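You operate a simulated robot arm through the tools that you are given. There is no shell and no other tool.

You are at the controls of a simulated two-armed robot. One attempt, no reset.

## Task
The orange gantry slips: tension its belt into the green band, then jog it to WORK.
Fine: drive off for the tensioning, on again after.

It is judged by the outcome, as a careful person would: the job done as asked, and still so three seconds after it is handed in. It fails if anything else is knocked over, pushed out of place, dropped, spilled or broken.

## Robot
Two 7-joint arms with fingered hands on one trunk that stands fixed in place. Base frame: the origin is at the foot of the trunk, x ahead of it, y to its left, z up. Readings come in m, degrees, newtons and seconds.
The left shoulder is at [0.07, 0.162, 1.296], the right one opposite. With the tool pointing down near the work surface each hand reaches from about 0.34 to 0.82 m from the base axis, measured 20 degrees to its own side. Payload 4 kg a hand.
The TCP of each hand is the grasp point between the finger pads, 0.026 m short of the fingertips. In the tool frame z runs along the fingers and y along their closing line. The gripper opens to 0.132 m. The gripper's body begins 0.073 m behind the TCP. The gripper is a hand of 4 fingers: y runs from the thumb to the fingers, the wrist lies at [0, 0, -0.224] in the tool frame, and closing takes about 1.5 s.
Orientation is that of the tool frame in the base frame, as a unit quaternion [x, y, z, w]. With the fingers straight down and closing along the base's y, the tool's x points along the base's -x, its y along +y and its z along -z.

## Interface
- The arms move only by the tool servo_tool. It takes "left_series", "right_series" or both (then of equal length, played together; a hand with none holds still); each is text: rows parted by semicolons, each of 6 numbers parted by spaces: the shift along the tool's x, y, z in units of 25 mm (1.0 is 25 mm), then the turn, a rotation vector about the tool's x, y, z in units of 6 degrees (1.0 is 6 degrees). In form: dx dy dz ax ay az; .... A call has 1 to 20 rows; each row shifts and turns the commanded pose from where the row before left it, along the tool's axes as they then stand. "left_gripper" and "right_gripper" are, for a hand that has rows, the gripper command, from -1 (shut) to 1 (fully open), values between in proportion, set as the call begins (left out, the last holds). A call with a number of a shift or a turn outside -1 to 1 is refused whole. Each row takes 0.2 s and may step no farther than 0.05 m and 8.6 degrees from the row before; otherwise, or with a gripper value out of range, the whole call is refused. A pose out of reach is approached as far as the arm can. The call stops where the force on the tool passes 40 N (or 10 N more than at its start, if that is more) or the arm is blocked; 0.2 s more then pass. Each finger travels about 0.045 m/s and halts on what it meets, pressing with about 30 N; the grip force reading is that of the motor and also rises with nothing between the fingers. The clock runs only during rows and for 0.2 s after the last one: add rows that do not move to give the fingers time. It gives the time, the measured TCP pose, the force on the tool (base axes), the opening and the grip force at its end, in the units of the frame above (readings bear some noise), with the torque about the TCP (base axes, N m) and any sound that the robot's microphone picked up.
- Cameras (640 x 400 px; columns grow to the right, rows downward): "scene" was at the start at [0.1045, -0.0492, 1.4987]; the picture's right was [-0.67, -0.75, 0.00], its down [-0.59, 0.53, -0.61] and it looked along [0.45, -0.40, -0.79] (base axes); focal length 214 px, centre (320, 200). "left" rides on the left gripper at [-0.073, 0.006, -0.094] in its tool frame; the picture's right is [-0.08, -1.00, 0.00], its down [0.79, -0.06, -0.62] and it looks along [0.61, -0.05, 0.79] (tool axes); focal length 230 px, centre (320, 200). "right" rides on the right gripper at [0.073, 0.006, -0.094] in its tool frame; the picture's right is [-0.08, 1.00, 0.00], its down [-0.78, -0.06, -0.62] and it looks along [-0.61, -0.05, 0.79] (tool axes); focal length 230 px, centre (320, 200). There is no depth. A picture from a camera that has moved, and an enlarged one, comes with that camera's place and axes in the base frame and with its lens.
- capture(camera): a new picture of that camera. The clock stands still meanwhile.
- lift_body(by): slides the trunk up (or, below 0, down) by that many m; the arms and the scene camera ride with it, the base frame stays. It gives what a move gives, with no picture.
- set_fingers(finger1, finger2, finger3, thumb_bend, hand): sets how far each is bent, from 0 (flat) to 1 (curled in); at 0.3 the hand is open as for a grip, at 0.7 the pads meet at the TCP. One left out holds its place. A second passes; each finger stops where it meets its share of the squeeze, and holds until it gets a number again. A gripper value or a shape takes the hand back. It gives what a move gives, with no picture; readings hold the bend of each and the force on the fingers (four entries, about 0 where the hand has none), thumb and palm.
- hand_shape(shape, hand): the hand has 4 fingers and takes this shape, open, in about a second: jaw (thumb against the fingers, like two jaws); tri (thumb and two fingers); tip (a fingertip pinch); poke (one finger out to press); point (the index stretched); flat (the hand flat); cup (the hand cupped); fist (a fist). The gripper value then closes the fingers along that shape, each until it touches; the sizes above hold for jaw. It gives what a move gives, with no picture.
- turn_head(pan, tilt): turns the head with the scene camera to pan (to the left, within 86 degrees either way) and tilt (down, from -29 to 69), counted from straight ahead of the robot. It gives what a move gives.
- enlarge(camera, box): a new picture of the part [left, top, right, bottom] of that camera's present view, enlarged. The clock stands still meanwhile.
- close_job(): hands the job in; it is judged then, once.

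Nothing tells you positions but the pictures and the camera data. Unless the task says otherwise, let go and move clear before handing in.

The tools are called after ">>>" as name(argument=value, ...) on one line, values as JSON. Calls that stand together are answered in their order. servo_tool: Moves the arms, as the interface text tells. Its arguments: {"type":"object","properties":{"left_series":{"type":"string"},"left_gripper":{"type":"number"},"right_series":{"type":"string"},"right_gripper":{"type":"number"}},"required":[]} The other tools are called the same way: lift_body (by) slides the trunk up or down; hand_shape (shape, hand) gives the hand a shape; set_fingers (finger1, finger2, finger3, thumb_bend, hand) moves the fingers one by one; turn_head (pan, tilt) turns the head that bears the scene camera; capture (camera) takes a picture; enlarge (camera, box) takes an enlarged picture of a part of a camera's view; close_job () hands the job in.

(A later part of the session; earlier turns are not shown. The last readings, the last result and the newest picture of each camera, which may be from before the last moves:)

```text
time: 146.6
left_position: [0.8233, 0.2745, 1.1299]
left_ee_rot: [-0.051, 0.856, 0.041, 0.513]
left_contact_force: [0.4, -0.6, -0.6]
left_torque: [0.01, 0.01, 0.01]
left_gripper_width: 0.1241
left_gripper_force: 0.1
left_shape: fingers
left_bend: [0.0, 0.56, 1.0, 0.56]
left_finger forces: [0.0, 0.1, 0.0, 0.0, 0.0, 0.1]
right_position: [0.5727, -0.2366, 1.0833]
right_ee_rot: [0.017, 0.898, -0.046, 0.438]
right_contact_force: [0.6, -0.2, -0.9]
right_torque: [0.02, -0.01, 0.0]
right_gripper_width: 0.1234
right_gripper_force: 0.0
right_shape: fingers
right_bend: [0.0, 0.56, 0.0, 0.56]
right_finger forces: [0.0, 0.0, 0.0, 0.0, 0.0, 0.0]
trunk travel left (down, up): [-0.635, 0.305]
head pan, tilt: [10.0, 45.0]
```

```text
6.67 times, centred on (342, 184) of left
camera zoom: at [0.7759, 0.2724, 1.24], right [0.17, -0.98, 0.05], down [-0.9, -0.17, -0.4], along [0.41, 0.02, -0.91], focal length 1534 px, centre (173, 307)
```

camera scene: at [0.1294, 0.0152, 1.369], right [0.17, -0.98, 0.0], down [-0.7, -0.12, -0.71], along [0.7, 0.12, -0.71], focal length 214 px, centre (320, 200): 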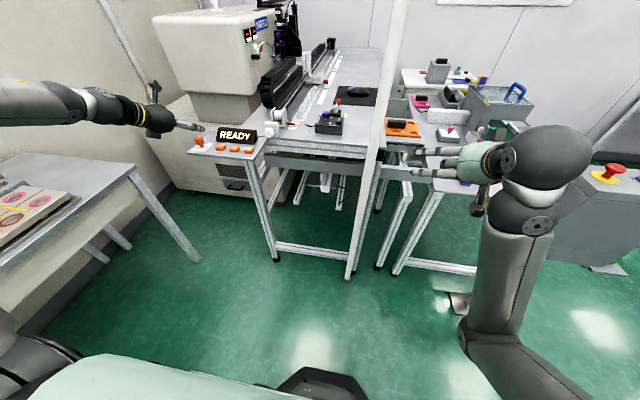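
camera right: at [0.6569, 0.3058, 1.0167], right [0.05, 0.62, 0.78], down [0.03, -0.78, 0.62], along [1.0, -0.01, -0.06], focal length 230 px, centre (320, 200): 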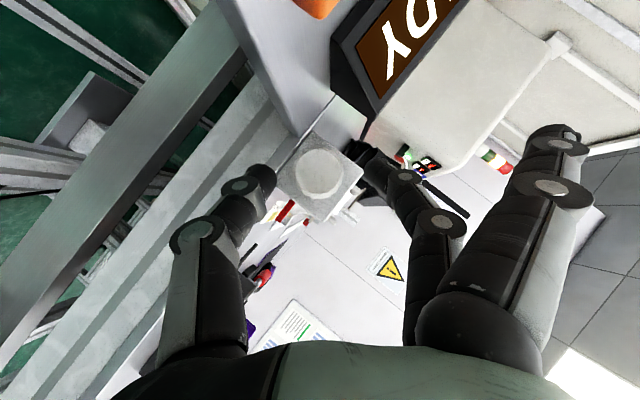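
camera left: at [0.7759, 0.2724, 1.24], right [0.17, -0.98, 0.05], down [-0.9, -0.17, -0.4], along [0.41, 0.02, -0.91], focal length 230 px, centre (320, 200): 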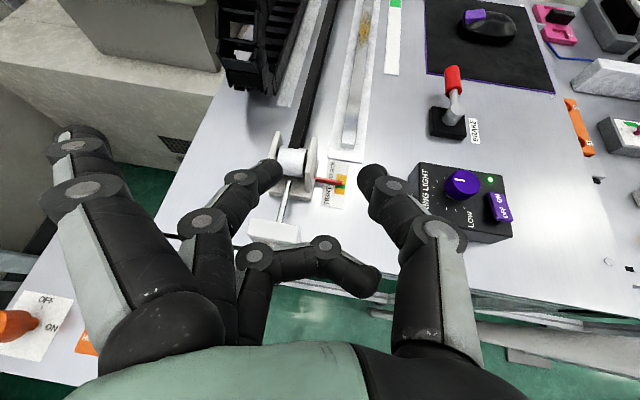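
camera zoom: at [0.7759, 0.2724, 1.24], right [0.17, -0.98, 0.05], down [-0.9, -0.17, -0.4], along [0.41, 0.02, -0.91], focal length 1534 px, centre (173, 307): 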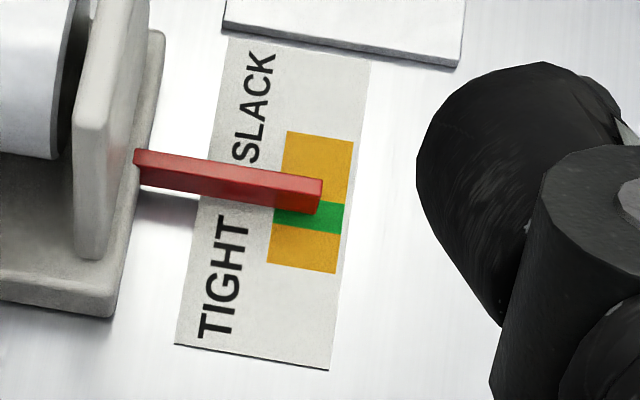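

The pointer bar is centred over the green band. Now I return to the switch: back out, to a point above it with heading 40°, then 60°.

>>> servo_tool(left_series="0.239 0.579 -0.638 0 0 0; 0.239 0.579 -0.638 0 0 0; 0.239 0.579 -0.638 0 0 0; 0.239 0.579 -0.638 0 0 0; 0.239 0.579 -0.638 0 0 0; 0.239 0.579 -0.638 0 0 0; 0.239 0.579 -0.638 0 0 0; 0.239 0.579 -0.638 0 0 0; 0.239 0.579 -0.638 0 0 0; 0.239 0.579 -0.638 0 0 0; 0.239 0.579 -0.638 0 0 0; 0.239 0.579 -0.638 0 0 0; 0 0 0 -0.758 0.196 -0.497; 0 0 0 -0.758 0.196 -0.497; 0 0 0 -0.758 0.196 -0.497; 0 0 0 -0.758 0.196 -0.497; 0 0 0 -0.758 0.196 -0.497; 0 0 0 -0.758 0.196 -0.497")

>>> servo_tool(left_series="-0.163 0.103 0.93 0 0 0; -0.163 0.103 0.93 0 0 0; -0.163 0.103 0.93 0 0 0; -0.163 0.103 0.93 0 0 0; -0.163 0.103 0.93 0 0 0; -0.163 0.103 0.93 0 0 0; -0.163 0.103 0.93 0 0 0; 0 0 0 -0.819 0 -0.574; 0 0 0 -0.819 0 -0.574; 0 0 0 -0.819 0 -0.574; 0 0 0 -0.273 0 -0.191")

>>> capture(camera="left")

```text
time: 150.4
left_position: [0.6001, 0.4197, 1.1626]
left_ee_rot: [-0.305, 0.833, 0.159, 0.433]
left_contact_force: [0.0, 0.1, 0.1]
left_torque: [0.02, 0.04, -0.01]
left_gripper_width: 0.1241
left_gripper_force: 0.0
left_shape: fingers
left_bend: [0.0, 0.56, 1.0, 0.56]
left_finger forces: [0.0, 0.0, 0.1, 0.0, 0.0, 0.0]
right_position: [0.5725, -0.2361, 1.0841]
right_ee_rot: [0.017, 0.898, -0.044, 0.438]
right_contact_force: [0.4, -0.7, 0.4]
right_torque: [0.03, 0.01, -0.02]
right_gripper_width: 0.1233
right_gripper_force: 0.0
right_shape: fingers
right_bend: [0.0, 0.56, 0.0, 0.56]
right_finger forces: [0.0, 0.0, 0.0, 0.0, 0.0, 0.0]
trunk travel left (down, up): [-0.635, 0.305]
head pan, tilt: [10.0, 45.0]
```

```text
time: 152.8
left_position: [0.7019, 0.5303, 1.0929]
left_ee_rot: [-0.444, 0.768, 0.232, 0.4]
left_contact_force: [0.5, -0.4, 0.5]
left_torque: [-0.01, -0.02, -0.01]
left_gripper_width: 0.124
left_gripper_force: 0.0
left_shape: fingers
left_bend: [0.0, 0.56, 1.0, 0.56]
left_finger forces: [0.1, 0.0, 0.1, 0.1, 0.1, 0.0]
right_position: [0.5712, -0.236, 1.0841]
right_ee_rot: [0.017, 0.897, -0.045, 0.439]
right_contact_force: [-0.2, -0.2, 0.6]
right_torque: [-0.01, 0.01, -0.01]
right_gripper_width: 0.1236
right_gripper_force: 0.1
right_shape: fingers
right_bend: [0.0, 0.56, 0.0, 0.56]
right_finger forces: [0.0, 0.1, 0.1, 0.1, 0.0, 0.0]
trunk travel left (down, up): [-0.635, 0.305]
head pan, tilt: [10.0, 45.0]
```

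```text
taken
camera left: at [0.6795, 0.5029, 1.2068], right [0.89, -0.46, 0.06], down [-0.42, -0.86, -0.29], along [0.19, 0.23, -0.95], focal length 230 px, centre (320, 200)
```

left: 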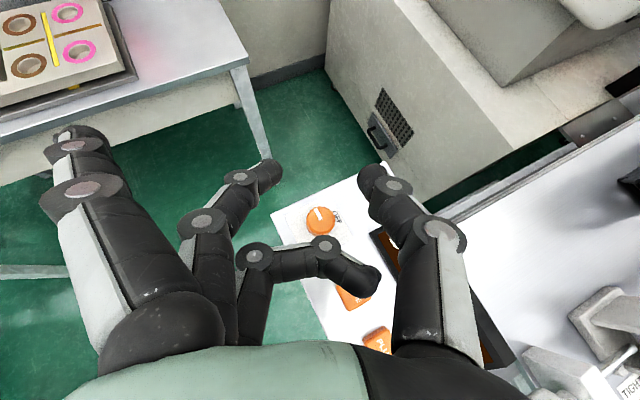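

Above the switch at heading 60°. I set the fingertip shape with a 46 mm opening and descend over the cap.

>>> hand_shape(shape="tip", hand="left")

>>> servo_tool(left_series="0 0 0 0 0 0; 0 0 0 0 0 0; 0 0 0 0 0 0; 0 0 0 0 0 0; 0 0 0 0 0 0; 0 0 0 0 0 0; 0.755 -0.059 0.515 0 0 0; 0.755 -0.059 0.515 0 0 0; 0 0 0 0 0 0", left_gripper=-0.3)

>>> enlarge(camera="left", box=[220, 120, 420, 260])

```text
time: 153.7
left_position: [0.7016, 0.5301, 1.0929]
left_ee_rot: [-0.444, 0.768, 0.232, 0.399]
left_contact_force: [-0.9, 0.0, -0.7]
left_torque: [0.0, 0.0, 0.0]
left_gripper_width: 0.1255
left_gripper_force: 0.1
left_shape: tip
left_bend: [0.0, 0.39, 0.0, 0.37]
left_finger forces: [0.1, 0.0, 0.1, 0.1, 0.0, 0.1]
right_position: [0.5716, -0.2357, 1.0837]
right_ee_rot: [0.017, 0.897, -0.044, 0.439]
right_contact_force: [0.4, 1.3, 0.1]
right_torque: [-0.02, -0.02, -0.03]
right_gripper_width: 0.1235
right_gripper_force: 0.2
right_shape: fingers
right_bend: [0.0, 0.56, 0.0, 0.56]
right_finger forces: [0.0, 0.1, 0.0, 0.0, 0.0, 0.1]
trunk travel left (down, up): [-0.635, 0.305]
head pan, tilt: [10.0, 45.0]
```

```text
time: 155.7
left_position: [0.7051, 0.5279, 1.0474]
left_ee_rot: [-0.443, 0.768, 0.231, 0.401]
left_contact_force: [-0.1, 0.1, -0.6]
left_torque: [-0.05, -0.02, 0.01]
left_gripper_width: 0.0468
left_gripper_force: 0.0
left_shape: tip
left_bend: [0.0, 0.73, 0.0, 0.7]
left_finger forces: [0.0, 0.1, 0.0, 0.0, 0.0, 0.1]
right_position: [0.5725, -0.2358, 1.0837]
right_ee_rot: [0.018, 0.897, -0.046, 0.439]
right_contact_force: [0.1, 0.2, -0.6]
right_torque: [0.01, -0.01, 0.0]
right_gripper_width: 0.1235
right_gripper_force: 0.0
right_shape: fingers
right_bend: [0.0, 0.56, 0.0, 0.56]
right_finger forces: [0.0, 0.1, 0.0, 0.0, 0.1, 0.1]
trunk travel left (down, up): [-0.635, 0.305]
head pan, tilt: [10.0, 45.0]
```

```text
2.86 times, centred on (320, 190) of left
camera zoom: at [0.682, 0.5002, 1.1611], right [0.89, -0.46, 0.06], down [-0.42, -0.86, -0.29], along [0.19, 0.23, -0.95], focal length 657 px, centre (320, 229)
```

zoom: 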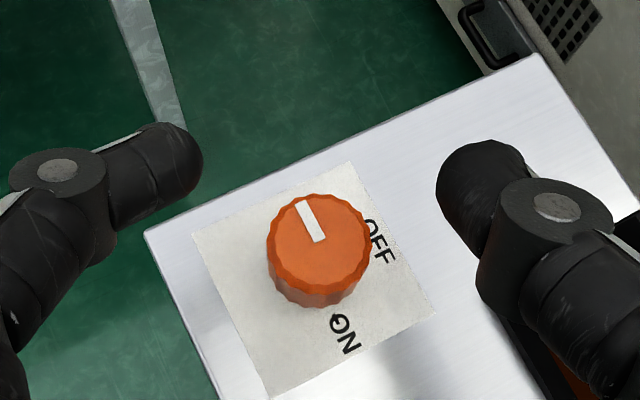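

Centred over the cap with the index at the OFF side. I descend, squeeze, and turn clockwise 36° first.

>>> servo_tool(left_series="0.755 -0.059 0.515 0 0 0; 0.755 -0.059 0.515 0 0 0; 0 0 0 0 0 0")

>>> servo_tool(left_series="0 0 0 0 0 0; 0 0 0 0 0 0; 0 0 0 0 0 0; 0 0 0 0 0 0; 0 0 0 0 0 0; 0 0 0 0 0 0", left_gripper=-1.0)

>>> servo_tool(left_series="0 0.036 0 0.819 0 0.574; 0 0.036 0 0.819 0 0.574; 0 0.036 0 0.819 0 0.574; 0 0.036 0 0.819 0 0.574; 0 0.036 0 0.819 0 0.574; 0 0.036 0 0.819 0 0.574")

>>> capture(camera="left")

```text
time: 156.5
left_position: [0.7072, 0.5257, 1.0006]
left_ee_rot: [-0.443, 0.768, 0.232, 0.401]
left_contact_force: [1.0, 0.4, -0.9]
left_torque: [-0.02, 0.0, -0.01]
left_gripper_width: 0.0468
left_gripper_force: 0.0
left_shape: tip
left_bend: [0.0, 0.73, 0.0, 0.7]
left_finger forces: [0.0, 0.1, 0.0, 0.0, 0.1, 0.0]
right_position: [0.5732, -0.2362, 1.0835]
right_ee_rot: [0.017, 0.897, -0.045, 0.439]
right_contact_force: [0.0, -0.1, -0.4]
right_torque: [0.01, -0.02, -0.02]
right_gripper_width: 0.1235
right_gripper_force: 0.1
right_shape: fingers
right_bend: [0.0, 0.56, 0.0, 0.56]
right_finger forces: [0.1, 0.0, 0.1, 0.1, 0.0, 0.0]
trunk travel left (down, up): [-0.635, 0.305]
head pan, tilt: [10.0, 45.0]
```

```text
time: 157.9
left_position: [0.7063, 0.5276, 1.001]
left_ee_rot: [-0.444, 0.768, 0.231, 0.4]
left_contact_force: [5.5, 4.7, 0.8]
left_torque: [0.08, -0.01, -0.04]
left_gripper_width: 0.0182
left_gripper_force: 30.2
left_shape: tip
left_bend: [0.26, 0.73, 0.26, 0.71]
left_finger forces: [0.0, 26.6, 0.0, 0.0, 26.9, 0.0]
right_position: [0.5715, -0.2348, 1.084]
right_ee_rot: [0.017, 0.898, -0.045, 0.438]
right_contact_force: [0.5, 0.3, -0.3]
right_torque: [0.0, -0.02, -0.03]
right_gripper_width: 0.1232
right_gripper_force: 0.1
right_shape: fingers
right_bend: [0.0, 0.56, 0.0, 0.56]
right_finger forces: [0.0, 0.0, 0.1, 0.0, 0.1, 0.0]
trunk travel left (down, up): [-0.635, 0.305]
head pan, tilt: [10.0, 45.0]
```

```text
time: 159.3
left_position: [0.7026, 0.5298, 1.0007]
left_ee_rot: [-0.184, 0.868, 0.095, 0.452]
left_contact_force: [4.8, 2.6, 0.3]
left_torque: [0.03, -0.02, 0.03]
left_gripper_width: 0.0177
left_gripper_force: 29.8
left_shape: tip
left_bend: [0.26, 0.73, 0.26, 0.71]
left_finger forces: [0.0, 27.2, 0.0, 0.0, 25.8, 0.0]
right_position: [0.5731, -0.2359, 1.0833]
right_ee_rot: [0.016, 0.898, -0.045, 0.438]
right_contact_force: [-1.5, 0.6, 0.9]
right_torque: [-0.01, 0.0, -0.02]
right_gripper_width: 0.1236
right_gripper_force: 0.0
right_shape: fingers
right_bend: [0.0, 0.56, 0.0, 0.56]
right_finger forces: [0.1, 0.1, 0.0, 0.1, 0.1, 0.0]
trunk travel left (down, up): [-0.635, 0.305]
head pan, tilt: [10.0, 45.0]
```

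```text
taken
camera left: at [0.6698, 0.5218, 1.1145], right [0.45, -0.89, 0.06], down [-0.85, -0.44, -0.29], along [0.29, 0.08, -0.96], focal length 230 px, centre (320, 200)
```

left: 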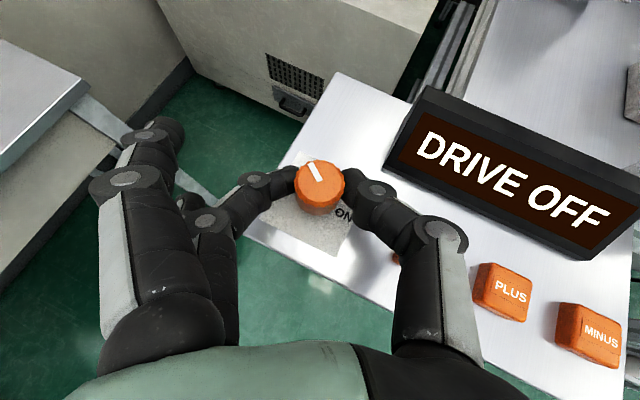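

The switch is following the hand clockwise. I continue another 36°, past the snap point.

>>> servo_tool(left_series="0 0.036 0 0.819 0 0.574; 0 0.036 0 0.819 0 0.574; 0 0.036 0 0.819 0 0.574; 0 0.036 0 0.819 0 0.574; 0 0.036 0 0.819 0 0.574; 0 0.036 0 0.819 0 0.574")

>>> capture(camera="left")

```text
time: 160.7
left_position: [0.7027, 0.5355, 1.0005]
left_ee_rot: [0.093, 0.882, -0.048, 0.46]
left_contact_force: [7.9, 1.0, 0.3]
left_torque: [0.04, -0.06, 0.01]
left_gripper_width: 0.0176
left_gripper_force: 29.7
left_shape: tip
left_bend: [0.26, 0.72, 0.26, 0.71]
left_finger forces: [0.0, 28.6, 0.0, 0.1, 25.5, 0.1]
right_position: [0.5727, -0.2352, 1.0829]
right_ee_rot: [0.017, 0.898, -0.045, 0.438]
right_contact_force: [0.2, -1.2, 0.1]
right_torque: [0.0, -0.03, 0.03]
right_gripper_width: 0.1233
right_gripper_force: 0.1
right_shape: fingers
right_bend: [0.0, 0.56, 0.0, 0.56]
right_finger forces: [0.0, 0.0, 0.1, 0.0, 0.1, 0.1]
trunk travel left (down, up): [-0.635, 0.305]
head pan, tilt: [10.0, 45.0]
```

```text
taken
camera left: at [0.6704, 0.548, 1.1146], right [-0.16, -0.98, 0.06], down [-0.95, 0.14, -0.29], along [0.28, -0.11, -0.96], focal length 230 px, centre (320, 200)
```

left: 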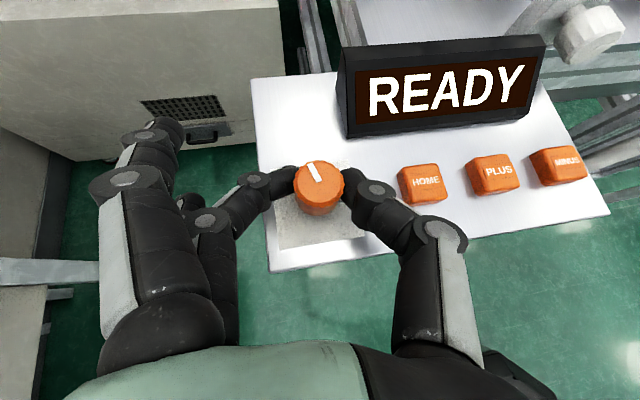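

The display is back to READY. I release and lift clear to let it snap fully home.

>>> servo_tool(left_series="0 0 0 0 0 0; 0 0 0 0 0 0; 0 0 0 0 0 0; 0 0 0 0 0 0; -0.819 0 -0.574 0 0 0; -0.819 0 -0.574 0 0 0; -0.819 0 -0.574 0 0 0", left_gripper=-0.3)

>>> capture(camera="left")

>>> enlarge(camera="scene", box=[160, 60, 360, 180])

```text
time: 162.3
left_position: [0.7024, 0.5351, 1.0775]
left_ee_rot: [0.092, 0.883, -0.046, 0.459]
left_contact_force: [-0.3, -0.5, 0.3]
left_torque: [-0.01, 0.0, 0.03]
left_gripper_width: 0.0458
left_gripper_force: 0.1
left_shape: tip
left_bend: [0.0, 0.74, 0.0, 0.7]
left_finger forces: [0.0, 0.0, 0.0, 0.1, 0.1, 0.1]
right_position: [0.5713, -0.2367, 1.0829]
right_ee_rot: [0.017, 0.898, -0.045, 0.438]
right_contact_force: [0.0, -0.2, 0.3]
right_torque: [0.03, -0.01, 0.04]
right_gripper_width: 0.1233
right_gripper_force: 0.0
right_shape: fingers
right_bend: [0.0, 0.56, 0.0, 0.56]
right_finger forces: [0.0, 0.1, 0.1, 0.0, 0.0, 0.0]
trunk travel left (down, up): [-0.635, 0.305]
head pan, tilt: [10.0, 45.0]
```

```text
taken
camera left: at [0.6692, 0.5471, 1.1916], right [-0.16, -0.98, 0.06], down [-0.95, 0.14, -0.29], along [0.28, -0.1, -0.96], focal length 230 px, centre (320, 200)
```

left: 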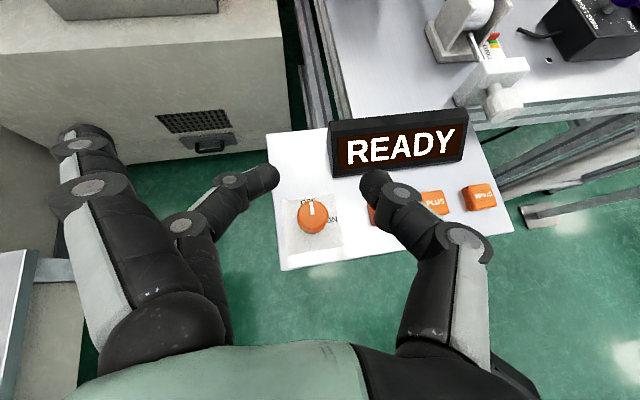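

```text
3.20 times, centred on (260, 120) of scene
camera zoom: at [0.1285, 0.014, 1.3691], right [0.17, -0.98, 0.0], down [-0.7, -0.12, -0.71], along [0.7, 0.12, -0.71], focal length 686 px, centre (512, 456)
```

zoom: 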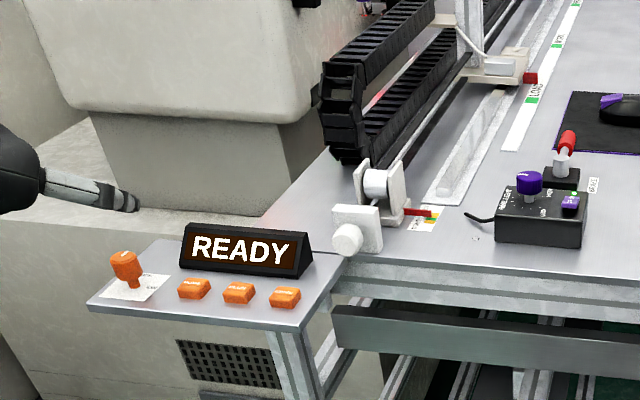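

Drive is on (READY) with the switch home and the tension unchanged. Next the jog buttons: I lift, steepen the hand to 65° and take the poke shape to see where the pressing fingertip is.

>>> servo_tool(left_series="-0.819 0 -0.574 0 0 0; -0.819 0 -0.574 0 0 0; 0 0 0 0 1 0; 0 0 0 0 1 0; 0 0 0 0 1 0; 0 0 0 0 1 0; 0 0 0 0 1 0; 0 0 0 -0.4226 0 -0.906; 0 0 0 -0.4226 0 -0.906; 0 0 0 -0.4226 0 -0.906; 0 0 0 -0.4226 0 -0.906; 0 0 0 -0.4226 0 -0.906")

>>> hand_shape(shape="poke", hand="left")

>>> capture(camera="left")

>>> enlarge(camera="scene", box=[130, 50, 330, 170])

```text
time: 164.9
left_position: [0.7019, 0.5351, 1.1272]
left_ee_rot: [-0.154, 0.964, 0.035, 0.214]
left_contact_force: [-0.1, 0.5, -1.0]
left_torque: [0.0, -0.02, 0.0]
left_gripper_width: 0.0455
left_gripper_force: 0.0
left_shape: tip
left_bend: [0.0, 0.74, 0.0, 0.7]
left_finger forces: [0.0, 0.1, 0.0, 0.0, 0.1, 0.0]
right_position: [0.5722, -0.2368, 1.0827]
right_ee_rot: [0.017, 0.898, -0.045, 0.438]
right_contact_force: [-0.5, 0.4, 0.3]
right_torque: [0.02, 0.02, 0.02]
right_gripper_width: 0.1235
right_gripper_force: 0.0
right_shape: fingers
right_bend: [0.0, 0.56, 0.0, 0.56]
right_finger forces: [0.1, 0.0, 0.0, 0.0, 0.0, 0.0]
trunk travel left (down, up): [-0.635, 0.305]
head pan, tilt: [10.0, 45.0]
```

```text
time: 165.8
left_position: [0.7003, 0.5359, 1.1262]
left_ee_rot: [-0.153, 0.964, 0.035, 0.214]
left_contact_force: [0.2, 0.0, -0.4]
left_torque: [0.02, 0.01, 0.01]
left_gripper_width: 0.0
left_gripper_force: 0.1
left_shape: poke
left_bend: [1.0, 1.0, 1.0, 0.46]
left_finger forces: [0.1, 0.1, 0.0, 0.0, 0.0, 0.0]
right_position: [0.5713, -0.2357, 1.0845]
right_ee_rot: [0.017, 0.897, -0.044, 0.439]
right_contact_force: [0.1, -0.9, 0.3]
right_torque: [0.02, 0.01, 0.02]
right_gripper_width: 0.123
right_gripper_force: 0.1
right_shape: fingers
right_bend: [0.0, 0.56, 0.0, 0.56]
right_finger forces: [0.1, 0.0, 0.1, 0.0, 0.0, 0.0]
trunk travel left (down, up): [-0.635, 0.305]
head pan, tilt: [10.0, 45.0]
```

```text
taken
camera left: at [0.7258, 0.5487, 1.2426], right [0.38, -0.93, 0.03], down [-0.91, -0.36, 0.23], along [-0.2, -0.11, -0.97], focal length 230 px, centre (320, 200)
```

left: 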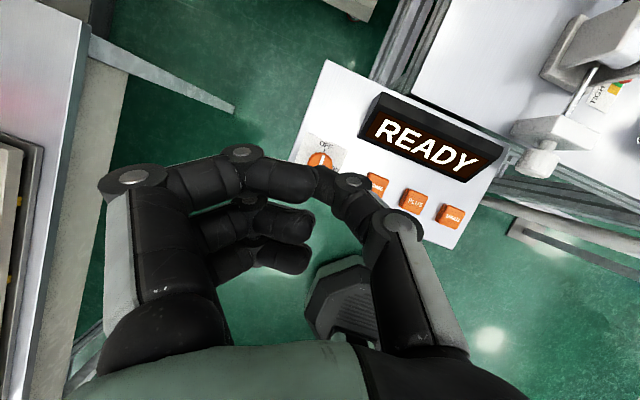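

```text
3.20 times, centred on (230, 110) of scene
camera zoom: at [0.1291, 0.0146, 1.369], right [0.17, -0.98, 0.0], down [-0.7, -0.12, -0.71], along [0.7, 0.12, -0.71], focal length 686 px, centre (608, 488)
```

zoom: 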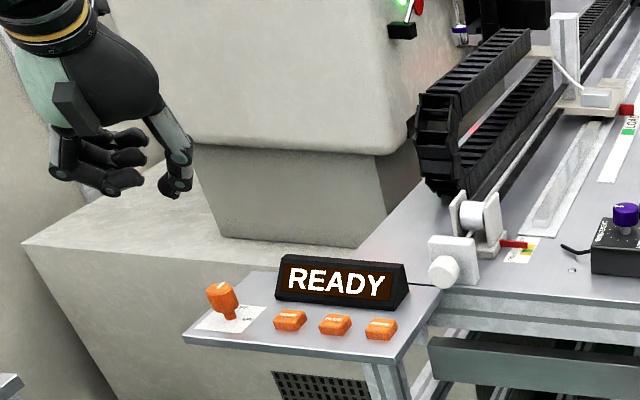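

In this shape the thumb tip lies on the tool axis while the curled fingers sit to its left. To keep both clear of the HOME and MINUS buttons I yaw the hand to heading 60° and move above PLUS.

>>> servo_tool(left_series="0 0 0 -0.4226 0 -0.906; 0 0 0 -0.4226 0 -0.906; 0 0 0 -0.4226 0 -0.906; 0 0 0 -0.4226 0 -0.906; 0 0 0 -0.4226 0 -0.906; 0 0 0 -0.4226 0 -0.906; 0 0 0 -0.4226 0 -0.906; 0.725 -0.447 -0.338 0 0 0; 0.725 -0.447 -0.338 0 0 0; 0.725 -0.447 -0.338 0 0 0; 0.725 -0.447 -0.338 0 0 0; 0.725 -0.447 -0.338 0 0 0; 0.725 -0.447 -0.338 0 0 0")

>>> capture(camera="left")

>>> enlarge(camera="scene", box=[130, 50, 330, 170])

```text
time: 168.6
left_position: [0.6302, 0.4174, 1.0817]
left_ee_rot: [-0.488, 0.845, 0.107, 0.19]
left_contact_force: [0.0, 0.1, -1.1]
left_torque: [0.02, 0.01, -0.02]
left_gripper_width: 0.0
left_gripper_force: 0.1
left_shape: poke
left_bend: [1.0, 1.0, 1.0, 0.46]
left_finger forces: [0.0, 0.0, 0.0, 0.1, 0.0, 0.0]
left hand out of reach, approached as far as the arm can: row 4, 5, 6, 7, 8, 9, 10, 11, 12, 13
right_position: [0.5725, -0.236, 1.0838]
right_ee_rot: [0.018, 0.897, -0.046, 0.438]
right_contact_force: [1.1, 0.2, -1.1]
right_torque: [-0.01, 0.01, 0.01]
right_gripper_width: 0.1234
right_gripper_force: 0.1
right_shape: fingers
right_bend: [0.0, 0.56, 0.0, 0.56]
right_finger forces: [0.1, 0.0, 0.1, 0.0, 0.0, 0.0]
trunk travel left (down, up): [-0.635, 0.305]
head pan, tilt: [10.0, 45.0]
```

```text
taken
camera left: at [0.6384, 0.4427, 1.1979], right [0.9, -0.44, 0.04], down [-0.43, -0.87, 0.23], along [-0.07, -0.22, -0.97], focal length 230 px, centre (320, 200)
```

left: 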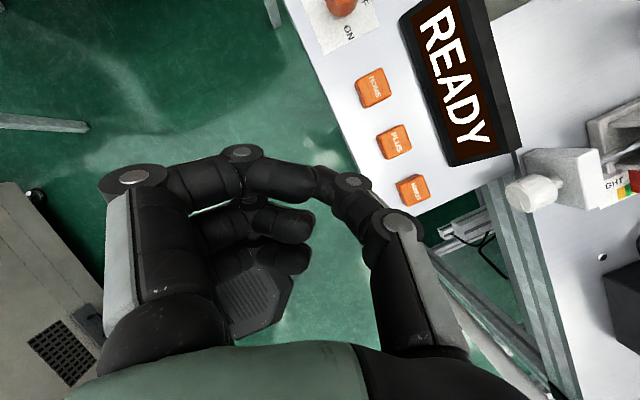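

```text
3.20 times, centred on (230, 110) of scene
camera zoom: at [0.1289, 0.0141, 1.3691], right [0.17, -0.98, 0.0], down [-0.7, -0.12, -0.71], along [0.7, 0.12, -0.71], focal length 686 px, centre (608, 488)
```

zoom: 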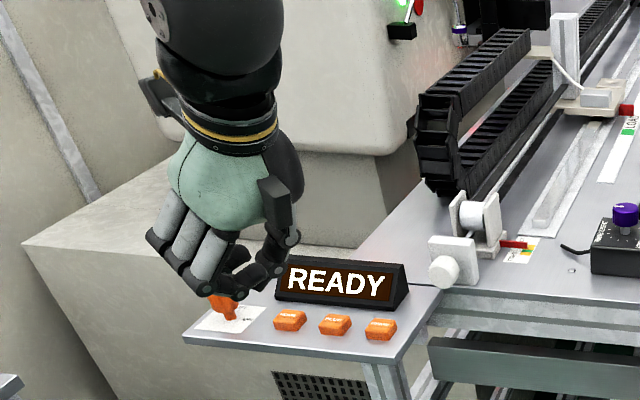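

The arm is cramped with the shoulder this low for a downward-pointing hand. I'll raise the trunk 14 cm (both hands rise clear), then point the hand straight down.

>>> lift_body(by=0.14)

>>> servo_tool(left_series="0 0 0 0 1 0; 0 0 0 0 1 0; 0 0 0 0 1 0; 0 0 0 0 1 0; 0 0 0 0 0 1; 0 0 0 0 0 1; 0 0 0 0 0 1")

>>> capture(camera="left")

>>> capture(camera="scene")

```text
time: 170.3
left_position: [0.6329, 0.4175, 1.2201]
left_ee_rot: [-0.489, 0.845, 0.108, 0.188]
left_contact_force: [0.0, -0.6, -0.5]
left_torque: [-0.02, 0.0, -0.03]
left_gripper_width: 0.0003
left_gripper_force: 0.0
left_shape: poke
left_bend: [1.0, 1.0, 1.0, 0.46]
left_finger forces: [0.0, 0.0, 0.0, 0.0, 0.0, 0.0]
right_position: [0.572, -0.2361, 1.2246]
right_ee_rot: [0.017, 0.897, -0.044, 0.439]
right_contact_force: [-0.5, 0.0, -0.4]
right_torque: [0.0, 0.02, -0.02]
right_gripper_width: 0.1234
right_gripper_force: 0.0
right_shape: fingers
right_bend: [0.0, 0.56, 0.0, 0.56]
right_finger forces: [0.1, 0.0, 0.1, 0.1, 0.0, 0.1]
trunk travel left (down, up): [-0.775, 0.165]
head pan, tilt: [10.0, 45.0]
```

```text
time: 171.9
left_position: [0.6042, 0.4218, 1.2027]
left_ee_rot: [-0.358, 0.934, 0.003, 0.01]
left_contact_force: [-0.3, 0.2, 0.5]
left_torque: [0.03, -0.03, -0.03]
left_gripper_width: 0.0
left_gripper_force: 0.1
left_shape: poke
left_bend: [1.0, 1.0, 1.0, 0.46]
left_finger forces: [0.0, 0.1, 0.0, 0.1, 0.0, 0.0]
left hand out of reach, approached as far as the arm can: row 2, 3, 4
right_position: [0.5727, -0.2357, 1.2235]
right_ee_rot: [0.017, 0.897, -0.046, 0.439]
right_contact_force: [-0.4, -0.1, 0.6]
right_torque: [0.0, 0.02, 0.04]
right_gripper_width: 0.1235
right_gripper_force: 0.1
right_shape: fingers
right_bend: [0.0, 0.56, 0.0, 0.56]
right_finger forces: [0.1, 0.0, 0.0, 0.1, 0.0, 0.1]
trunk travel left (down, up): [-0.775, 0.165]
head pan, tilt: [10.0, 45.0]
```

```text
taken
camera left: at [0.6537, 0.4738, 1.2991], right [0.72, -0.69, 0.0], down [-0.55, -0.58, 0.6], along [-0.41, -0.44, -0.8], focal length 230 px, centre (320, 200)
```

left: 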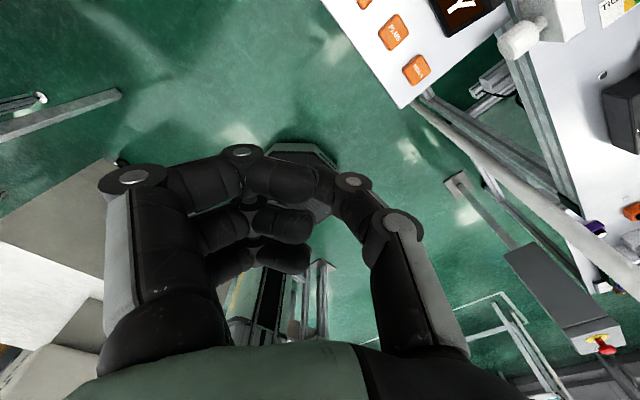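

```text
taken
camera scene: at [0.1292, 0.0149, 1.509], right [0.17, -0.98, 0.0], down [-0.7, -0.12, -0.71], along [0.7, 0.12, -0.71], focal length 214 px, centre (320, 200)
```

scene: 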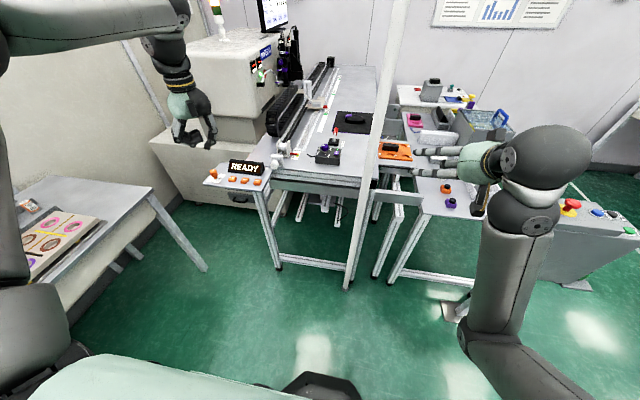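

The hand now points straight down. I'll enlarge the view of the fingers to identify exactly where the pressing tip is.

>>> enlarge(camera="left", box=[220, 120, 420, 280])

>>> enlarge(camera="scene", box=[130, 30, 290, 200])

```text
2.50 times, centred on (320, 200) of left
camera zoom: at [0.6537, 0.4738, 1.2991], right [0.72, -0.69, 0.0], down [-0.55, -0.58, 0.6], along [-0.41, -0.44, -0.8], focal length 575 px, centre (320, 200)
```

zoom: 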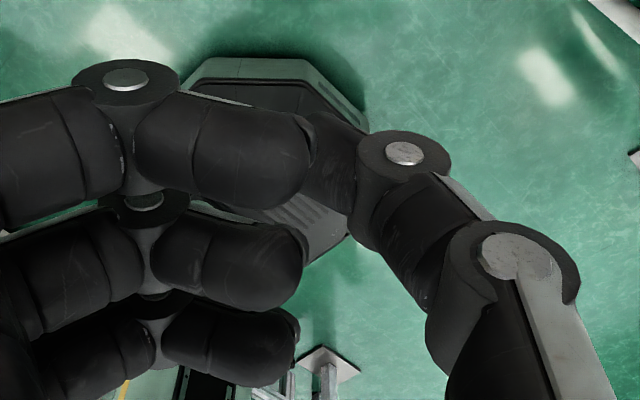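

```text
2.35 times, centred on (210, 115) of scene
camera zoom: at [0.1292, 0.0149, 1.509], right [0.17, -0.98, 0.0], down [-0.7, -0.12, -0.71], along [0.7, 0.12, -0.71], focal length 505 px, centre (579, 400)
```

zoom: 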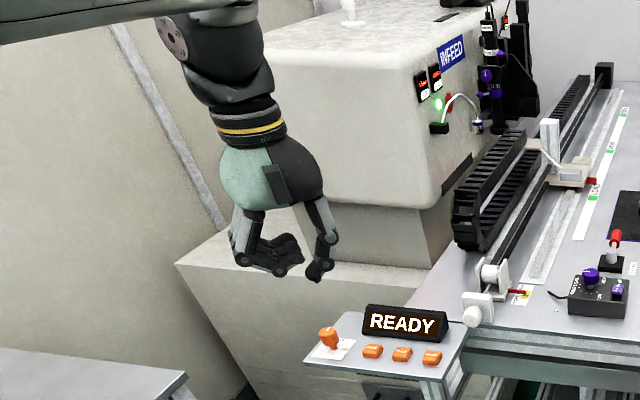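

The thumb tip is the lowest point, 26 mm below the grasp point, with the curled fingers about 19 mm higher. I move above PLUS (≈(0.711, 0.412), top z≈0.978).

>>> servo_tool(left_series="-0.364 -0.395 0.55 0 0 0; -0.364 -0.395 0.55 0 0 0; -0.364 -0.395 0.55 0 0 0; -0.364 -0.395 0.55 0 0 0; -0.364 -0.395 0.55 0 0 0; -0.364 -0.395 0.55 0 0 0; -0.364 -0.395 0.55 0 0 0; -0.364 -0.395 0.55 0 0 0")

>>> capture(camera="left")

>>> enlarge(camera="scene", box=[170, 80, 330, 200])

```text
time: 173.7
left_position: [0.6527, 0.4146, 1.0788]
left_ee_rot: [-0.359, 0.933, 0.003, 0.01]
left_contact_force: [-0.2, -0.5, 0.0]
left_torque: [-0.03, 0.05, -0.02]
left_gripper_width: 0.0
left_gripper_force: 0.0
left_shape: poke
left_bend: [1.0, 1.0, 1.0, 0.46]
left_finger forces: [0.0, 0.0, 0.0, 0.0, 0.1, 0.1]
left hand out of reach, approached as far as the arm can: row 1, 2, 3, 4, 5, 6, 7, 8
right_position: [0.5721, -0.237, 1.2243]
right_ee_rot: [0.017, 0.897, -0.045, 0.439]
right_contact_force: [-0.5, -0.4, 0.0]
right_torque: [-0.01, 0.03, 0.0]
right_gripper_width: 0.1232
right_gripper_force: 0.0
right_shape: fingers
right_bend: [0.0, 0.56, 0.0, 0.56]
right_finger forces: [0.0, 0.0, 0.1, 0.0, 0.0, 0.0]
trunk travel left (down, up): [-0.775, 0.165]
head pan, tilt: [10.0, 45.0]
```

```text
taken
camera left: at [0.7013, 0.4673, 1.1747], right [0.72, -0.69, 0.0], down [-0.55, -0.58, 0.6], along [-0.41, -0.44, -0.8], focal length 230 px, centre (320, 200)
```

left: 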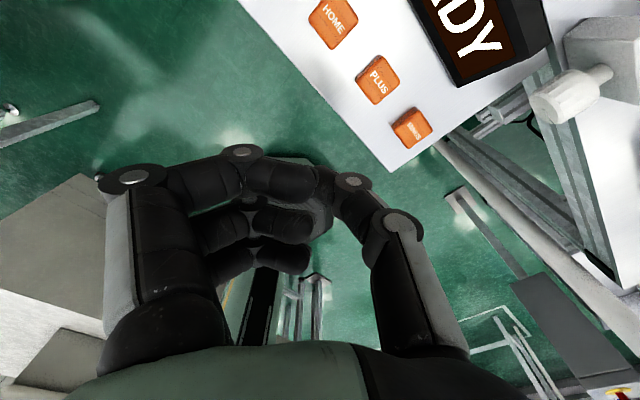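

```text
3.33 times, centred on (250, 140) of scene
camera zoom: at [0.1291, 0.0146, 1.509], right [0.17, -0.98, 0.0], down [-0.7, -0.12, -0.71], along [0.7, 0.12, -0.71], focal length 715 px, centre (553, 400)
```

zoom: 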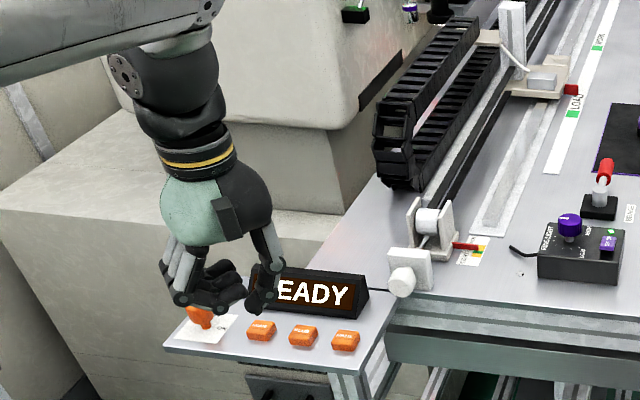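

Straight down is just out of reach there, so I tilt slightly: pitch 72°, heading 28°, which the arm can do, then go above PLUS.

>>> servo_tool(left_series="0 0 0 0 -1 0; 0 0 0 0 -1 0; 0 0 0 0 -1 0; 0 0 0 0.309 0 0.951; 0 0 0 0.309 0 0.951; 0 0 0 0.103 0 0.317")

>>> capture(camera="left")

```text
time: 175.1
left_position: [0.6541, 0.416, 1.0794]
left_ee_rot: [-0.238, 0.957, 0.043, 0.16]
left_contact_force: [-0.5, -1.3, 0.0]
left_torque: [0.03, 0.0, 0.01]
left_gripper_width: 0.0
left_gripper_force: 0.0
left_shape: poke
left_bend: [1.0, 1.0, 1.0, 0.46]
left_finger forces: [0.1, 0.1, 0.0, 0.0, 0.0, 0.1]
right_position: [0.5727, -0.2362, 1.2225]
right_ee_rot: [0.017, 0.897, -0.045, 0.439]
right_contact_force: [-0.2, -0.1, 0.1]
right_torque: [0.0, -0.02, 0.0]
right_gripper_width: 0.1233
right_gripper_force: 0.2
right_shape: fingers
right_bend: [0.0, 0.56, 0.0, 0.56]
right_finger forces: [0.0, 0.1, 0.1, 0.1, 0.1, 0.0]
trunk travel left (down, up): [-0.775, 0.165]
head pan, tilt: [10.0, 45.0]
```

```text
taken
camera left: at [0.6846, 0.4377, 1.1918], right [0.53, -0.85, 0.02], down [-0.8, -0.5, 0.33], along [-0.27, -0.19, -0.95], focal length 230 px, centre (320, 200)
```

left: 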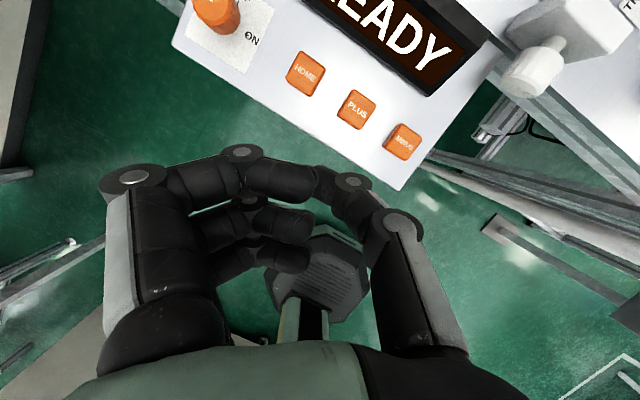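

PLUS triangulates again to (0.710, 0.412). I move so the thumb tip hovers about 4 cm above it.

>>> servo_tool(left_series="-0.34 -0.403 0.607 0 0 0; -0.34 -0.403 0.607 0 0 0; -0.34 -0.403 0.607 0 0 0; 0 0 0 0 0 0")

>>> capture(camera="left")

>>> enlarge(camera="scene", box=[190, 120, 290, 200])

```text
time: 176.1
left_position: [0.7021, 0.4081, 1.0447]
left_ee_rot: [-0.238, 0.957, 0.043, 0.16]
left_contact_force: [0.5, 0.4, 0.5]
left_torque: [0.02, -0.02, -0.01]
left_gripper_width: 0.0001
left_gripper_force: 0.1
left_shape: poke
left_bend: [1.0, 1.0, 1.0, 0.46]
left_finger forces: [0.1, 0.0, 0.0, 0.1, 0.0, 0.1]
right_position: [0.5726, -0.236, 1.2241]
right_ee_rot: [0.017, 0.897, -0.044, 0.438]
right_contact_force: [0.6, -0.2, 1.2]
right_torque: [0.01, 0.02, 0.0]
right_gripper_width: 0.1236
right_gripper_force: 0.1
right_shape: fingers
right_bend: [0.0, 0.56, 0.0, 0.56]
right_finger forces: [0.0, 0.1, 0.0, 0.1, 0.0, 0.0]
trunk travel left (down, up): [-0.775, 0.165]
head pan, tilt: [10.0, 45.0]
```

```text
taken
camera left: at [0.7332, 0.4304, 1.1573], right [0.53, -0.85, 0.02], down [-0.8, -0.5, 0.33], along [-0.27, -0.19, -0.95], focal length 230 px, centre (320, 200)
```

left: 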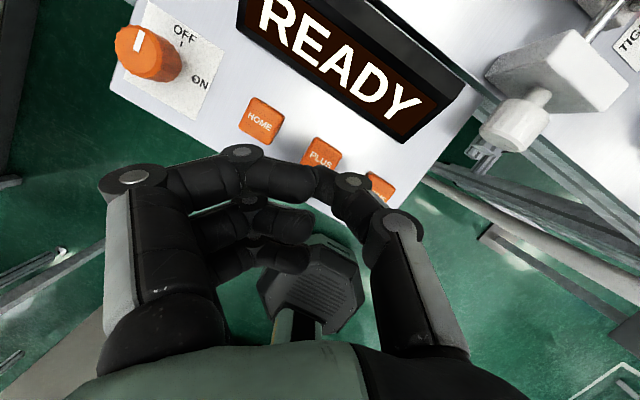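

```text
5.00 times, centred on (240, 160) of scene
camera zoom: at [0.1287, 0.0143, 1.5091], right [0.17, -0.98, 0.0], down [-0.7, -0.12, -0.71], along [0.7, 0.12, -0.71], focal length 1072 px, centre (720, 400)
```

zoom: 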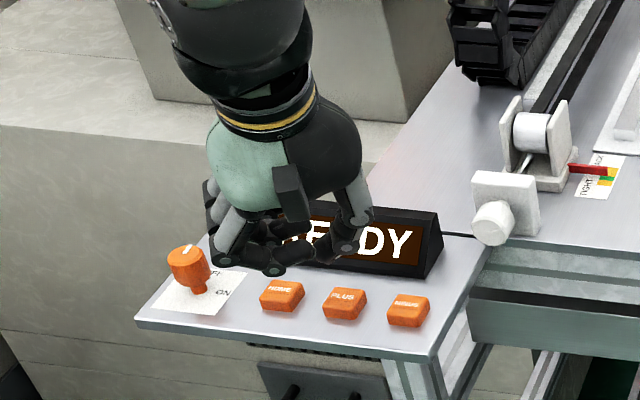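

The tip hovers over PLUS with the other fingers clear of HOME. I descend to just above the button, then press gently in small steps.

>>> servo_tool(left_series="0.153 0 0.442 0 0 0; 0.153 0 0.442 0 0 0; 0.131 0 0.378 0 0 0")

>>> enlarge(camera="scene", box=[190, 120, 290, 200])

>>> capture(camera="left")

```text
time: 176.9
left_position: [0.7021, 0.4078, 1.0109]
left_ee_rot: [-0.238, 0.957, 0.043, 0.159]
left_contact_force: [0.9, -0.1, -0.7]
left_torque: [-0.02, -0.01, -0.01]
left_gripper_width: 0.0
left_gripper_force: 0.1
left_shape: poke
left_bend: [1.0, 1.0, 1.0, 0.46]
left_finger forces: [0.1, 0.0, 0.0, 0.1, 0.1, 0.0]
right_position: [0.5721, -0.2358, 1.2236]
right_ee_rot: [0.018, 0.897, -0.046, 0.439]
right_contact_force: [0.0, -0.1, 0.1]
right_torque: [0.04, -0.02, 0.03]
right_gripper_width: 0.1233
right_gripper_force: 0.0
right_shape: fingers
right_bend: [0.0, 0.56, 0.0, 0.56]
right_finger forces: [0.0, 0.0, 0.0, 0.0, 0.0, 0.0]
trunk travel left (down, up): [-0.775, 0.165]
head pan, tilt: [10.0, 45.0]
```

```text
5.00 times, centred on (240, 160) of scene
camera zoom: at [0.1293, 0.0147, 1.509], right [0.17, -0.98, 0.0], down [-0.7, -0.12, -0.71], along [0.7, 0.12, -0.71], focal length 1072 px, centre (720, 400)
```

zoom: 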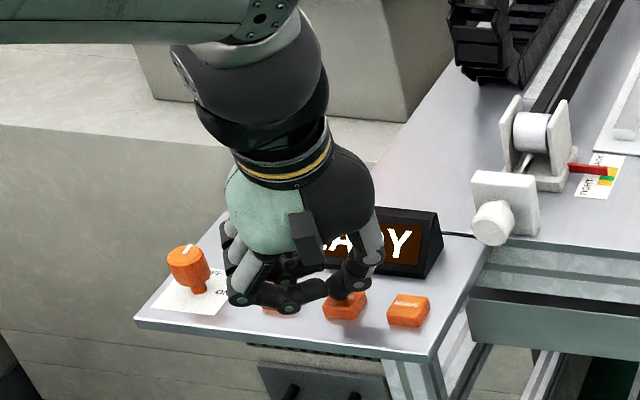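

```text
taken
camera left: at [0.7333, 0.4298, 1.123], right [0.53, -0.85, 0.02], down [-0.8, -0.5, 0.33], along [-0.27, -0.19, -0.94], focal length 230 px, centre (320, 200)
```

left: 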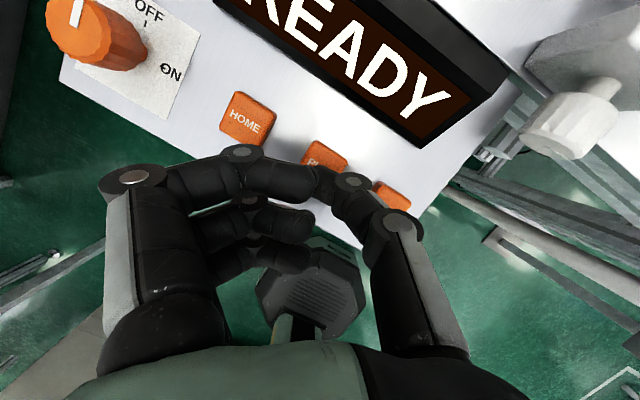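

The thumb tip is right above PLUS. Now small downward steps.

>>> servo_tool(left_series="0.0392 0 0.1134 0 0 0; 0.0392 0 0.1134 0 0 0")

>>> enlarge(camera="scene", box=[190, 40, 350, 200])

```text
time: 177.5
left_position: [0.7012, 0.407, 1.0051]
left_ee_rot: [-0.239, 0.957, 0.044, 0.16]
left_contact_force: [0.2, -0.8, 2.1]
left_torque: [-0.03, -0.01, 0.06]
left_gripper_width: 0.0
left_gripper_force: 0.1
left_shape: poke
left_bend: [1.0, 1.0, 1.0, 0.46]
left_finger forces: [0.0, 0.0, 0.0, 0.1, 1.5, 0.0]
right_position: [0.572, -0.2367, 1.2247]
right_ee_rot: [0.018, 0.897, -0.045, 0.439]
right_contact_force: [-0.2, -0.3, 0.3]
right_torque: [0.02, -0.03, 0.01]
right_gripper_width: 0.1234
right_gripper_force: 0.0
right_shape: fingers
right_bend: [0.0, 0.56, 0.0, 0.56]
right_finger forces: [0.0, 0.1, 0.0, 0.0, 0.0, 0.0]
trunk travel left (down, up): [-0.775, 0.165]
head pan, tilt: [10.0, 45.0]
heard: click
```

```text
2.50 times, centred on (270, 120) of scene
camera zoom: at [0.1289, 0.0144, 1.5091], right [0.17, -0.98, 0.0], down [-0.7, -0.12, -0.71], along [0.7, 0.12, -0.71], focal length 536 px, centre (445, 400)
```

zoom: 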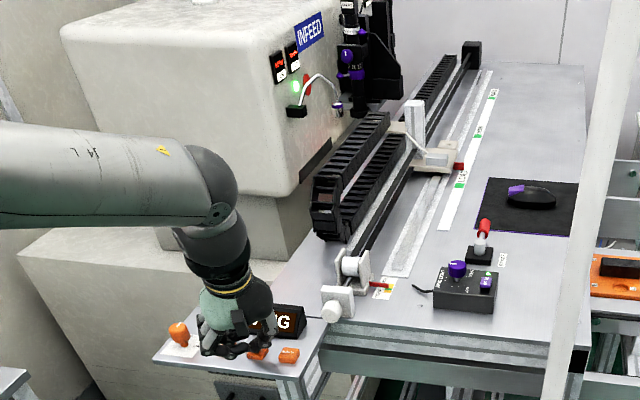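

A click was heard, and the display is changing (…NG). The button is pressed; time stands still while I look at the carriage.

>>> enlarge(camera="scene", box=[320, 70, 400, 130])

>>> enlarge(camera="left", box=[200, 0, 480, 200])

```text
6.67 times, centred on (360, 100) of scene
camera zoom: at [0.1289, 0.0144, 1.5091], right [0.17, -0.98, 0.0], down [-0.7, -0.12, -0.71], along [0.7, 0.12, -0.71], focal length 1430 px, centre (53, 867)
```

zoom: 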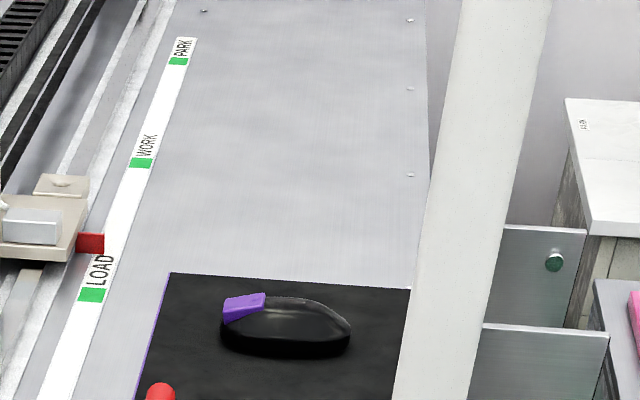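

```text
2.00 times, centred on (340, 100) of left
camera zoom: at [0.733, 0.4295, 1.1179], right [0.53, -0.85, 0.02], down [-0.8, -0.5, 0.33], along [-0.27, -0.19, -0.95], focal length 460 px, centre (280, 400)
```

zoom: 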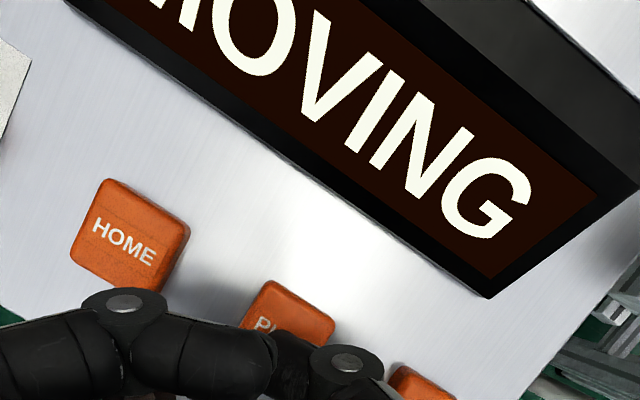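

The display says MOVING and the carriage pointer is leaving LOAD toward WORK, so PLUS is the right direction. I hold for a moment more to measure the speed.

>>> servo_tool(left_series="0 0 0 0 0 0")

>>> enlarge(camera="scene", box=[320, 70, 400, 130])

>>> enlarge(camera="left", box=[200, 0, 480, 200])

```text
time: 177.9
left_position: [0.7013, 0.4076, 1.0044]
left_ee_rot: [-0.238, 0.957, 0.043, 0.16]
left_contact_force: [-0.3, -0.1, 2.3]
left_torque: [-0.01, -0.02, -0.01]
left_gripper_width: 0.0
left_gripper_force: 0.1
left_shape: poke
left_bend: [1.0, 1.0, 1.0, 0.46]
left_finger forces: [0.0, 0.0, 0.0, 0.1, 1.7, 0.0]
right_position: [0.5726, -0.2364, 1.2244]
right_ee_rot: [0.017, 0.898, -0.045, 0.438]
right_contact_force: [0.1, 0.0, 0.4]
right_torque: [-0.01, -0.02, 0.03]
right_gripper_width: 0.1233
right_gripper_force: 0.0
right_shape: fingers
right_bend: [0.0, 0.56, 0.0, 0.56]
right_finger forces: [0.1, 0.1, 0.0, 0.1, 0.0, 0.0]
trunk travel left (down, up): [-0.775, 0.165]
head pan, tilt: [10.0, 45.0]
```

```text
6.67 times, centred on (360, 100) of scene
camera zoom: at [0.129, 0.0144, 1.509], right [0.17, -0.98, 0.0], down [-0.7, -0.12, -0.71], along [0.7, 0.12, -0.71], focal length 1430 px, centre (53, 867)
```

zoom: 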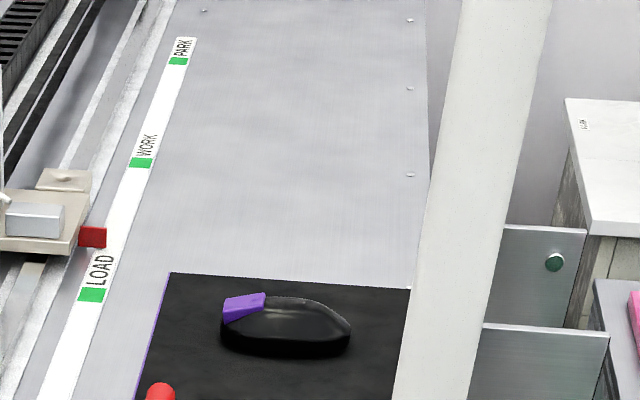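

```text
2.00 times, centred on (340, 100) of left
camera zoom: at [0.733, 0.4295, 1.1176], right [0.53, -0.85, 0.02], down [-0.8, -0.5, 0.33], along [-0.27, -0.19, -0.95], focal length 460 px, centre (280, 400)
```

zoom: 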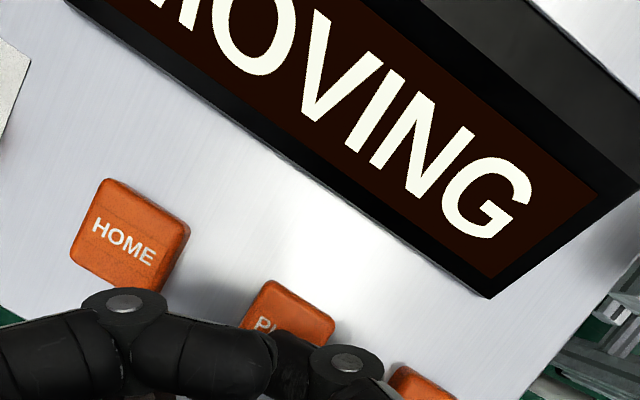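

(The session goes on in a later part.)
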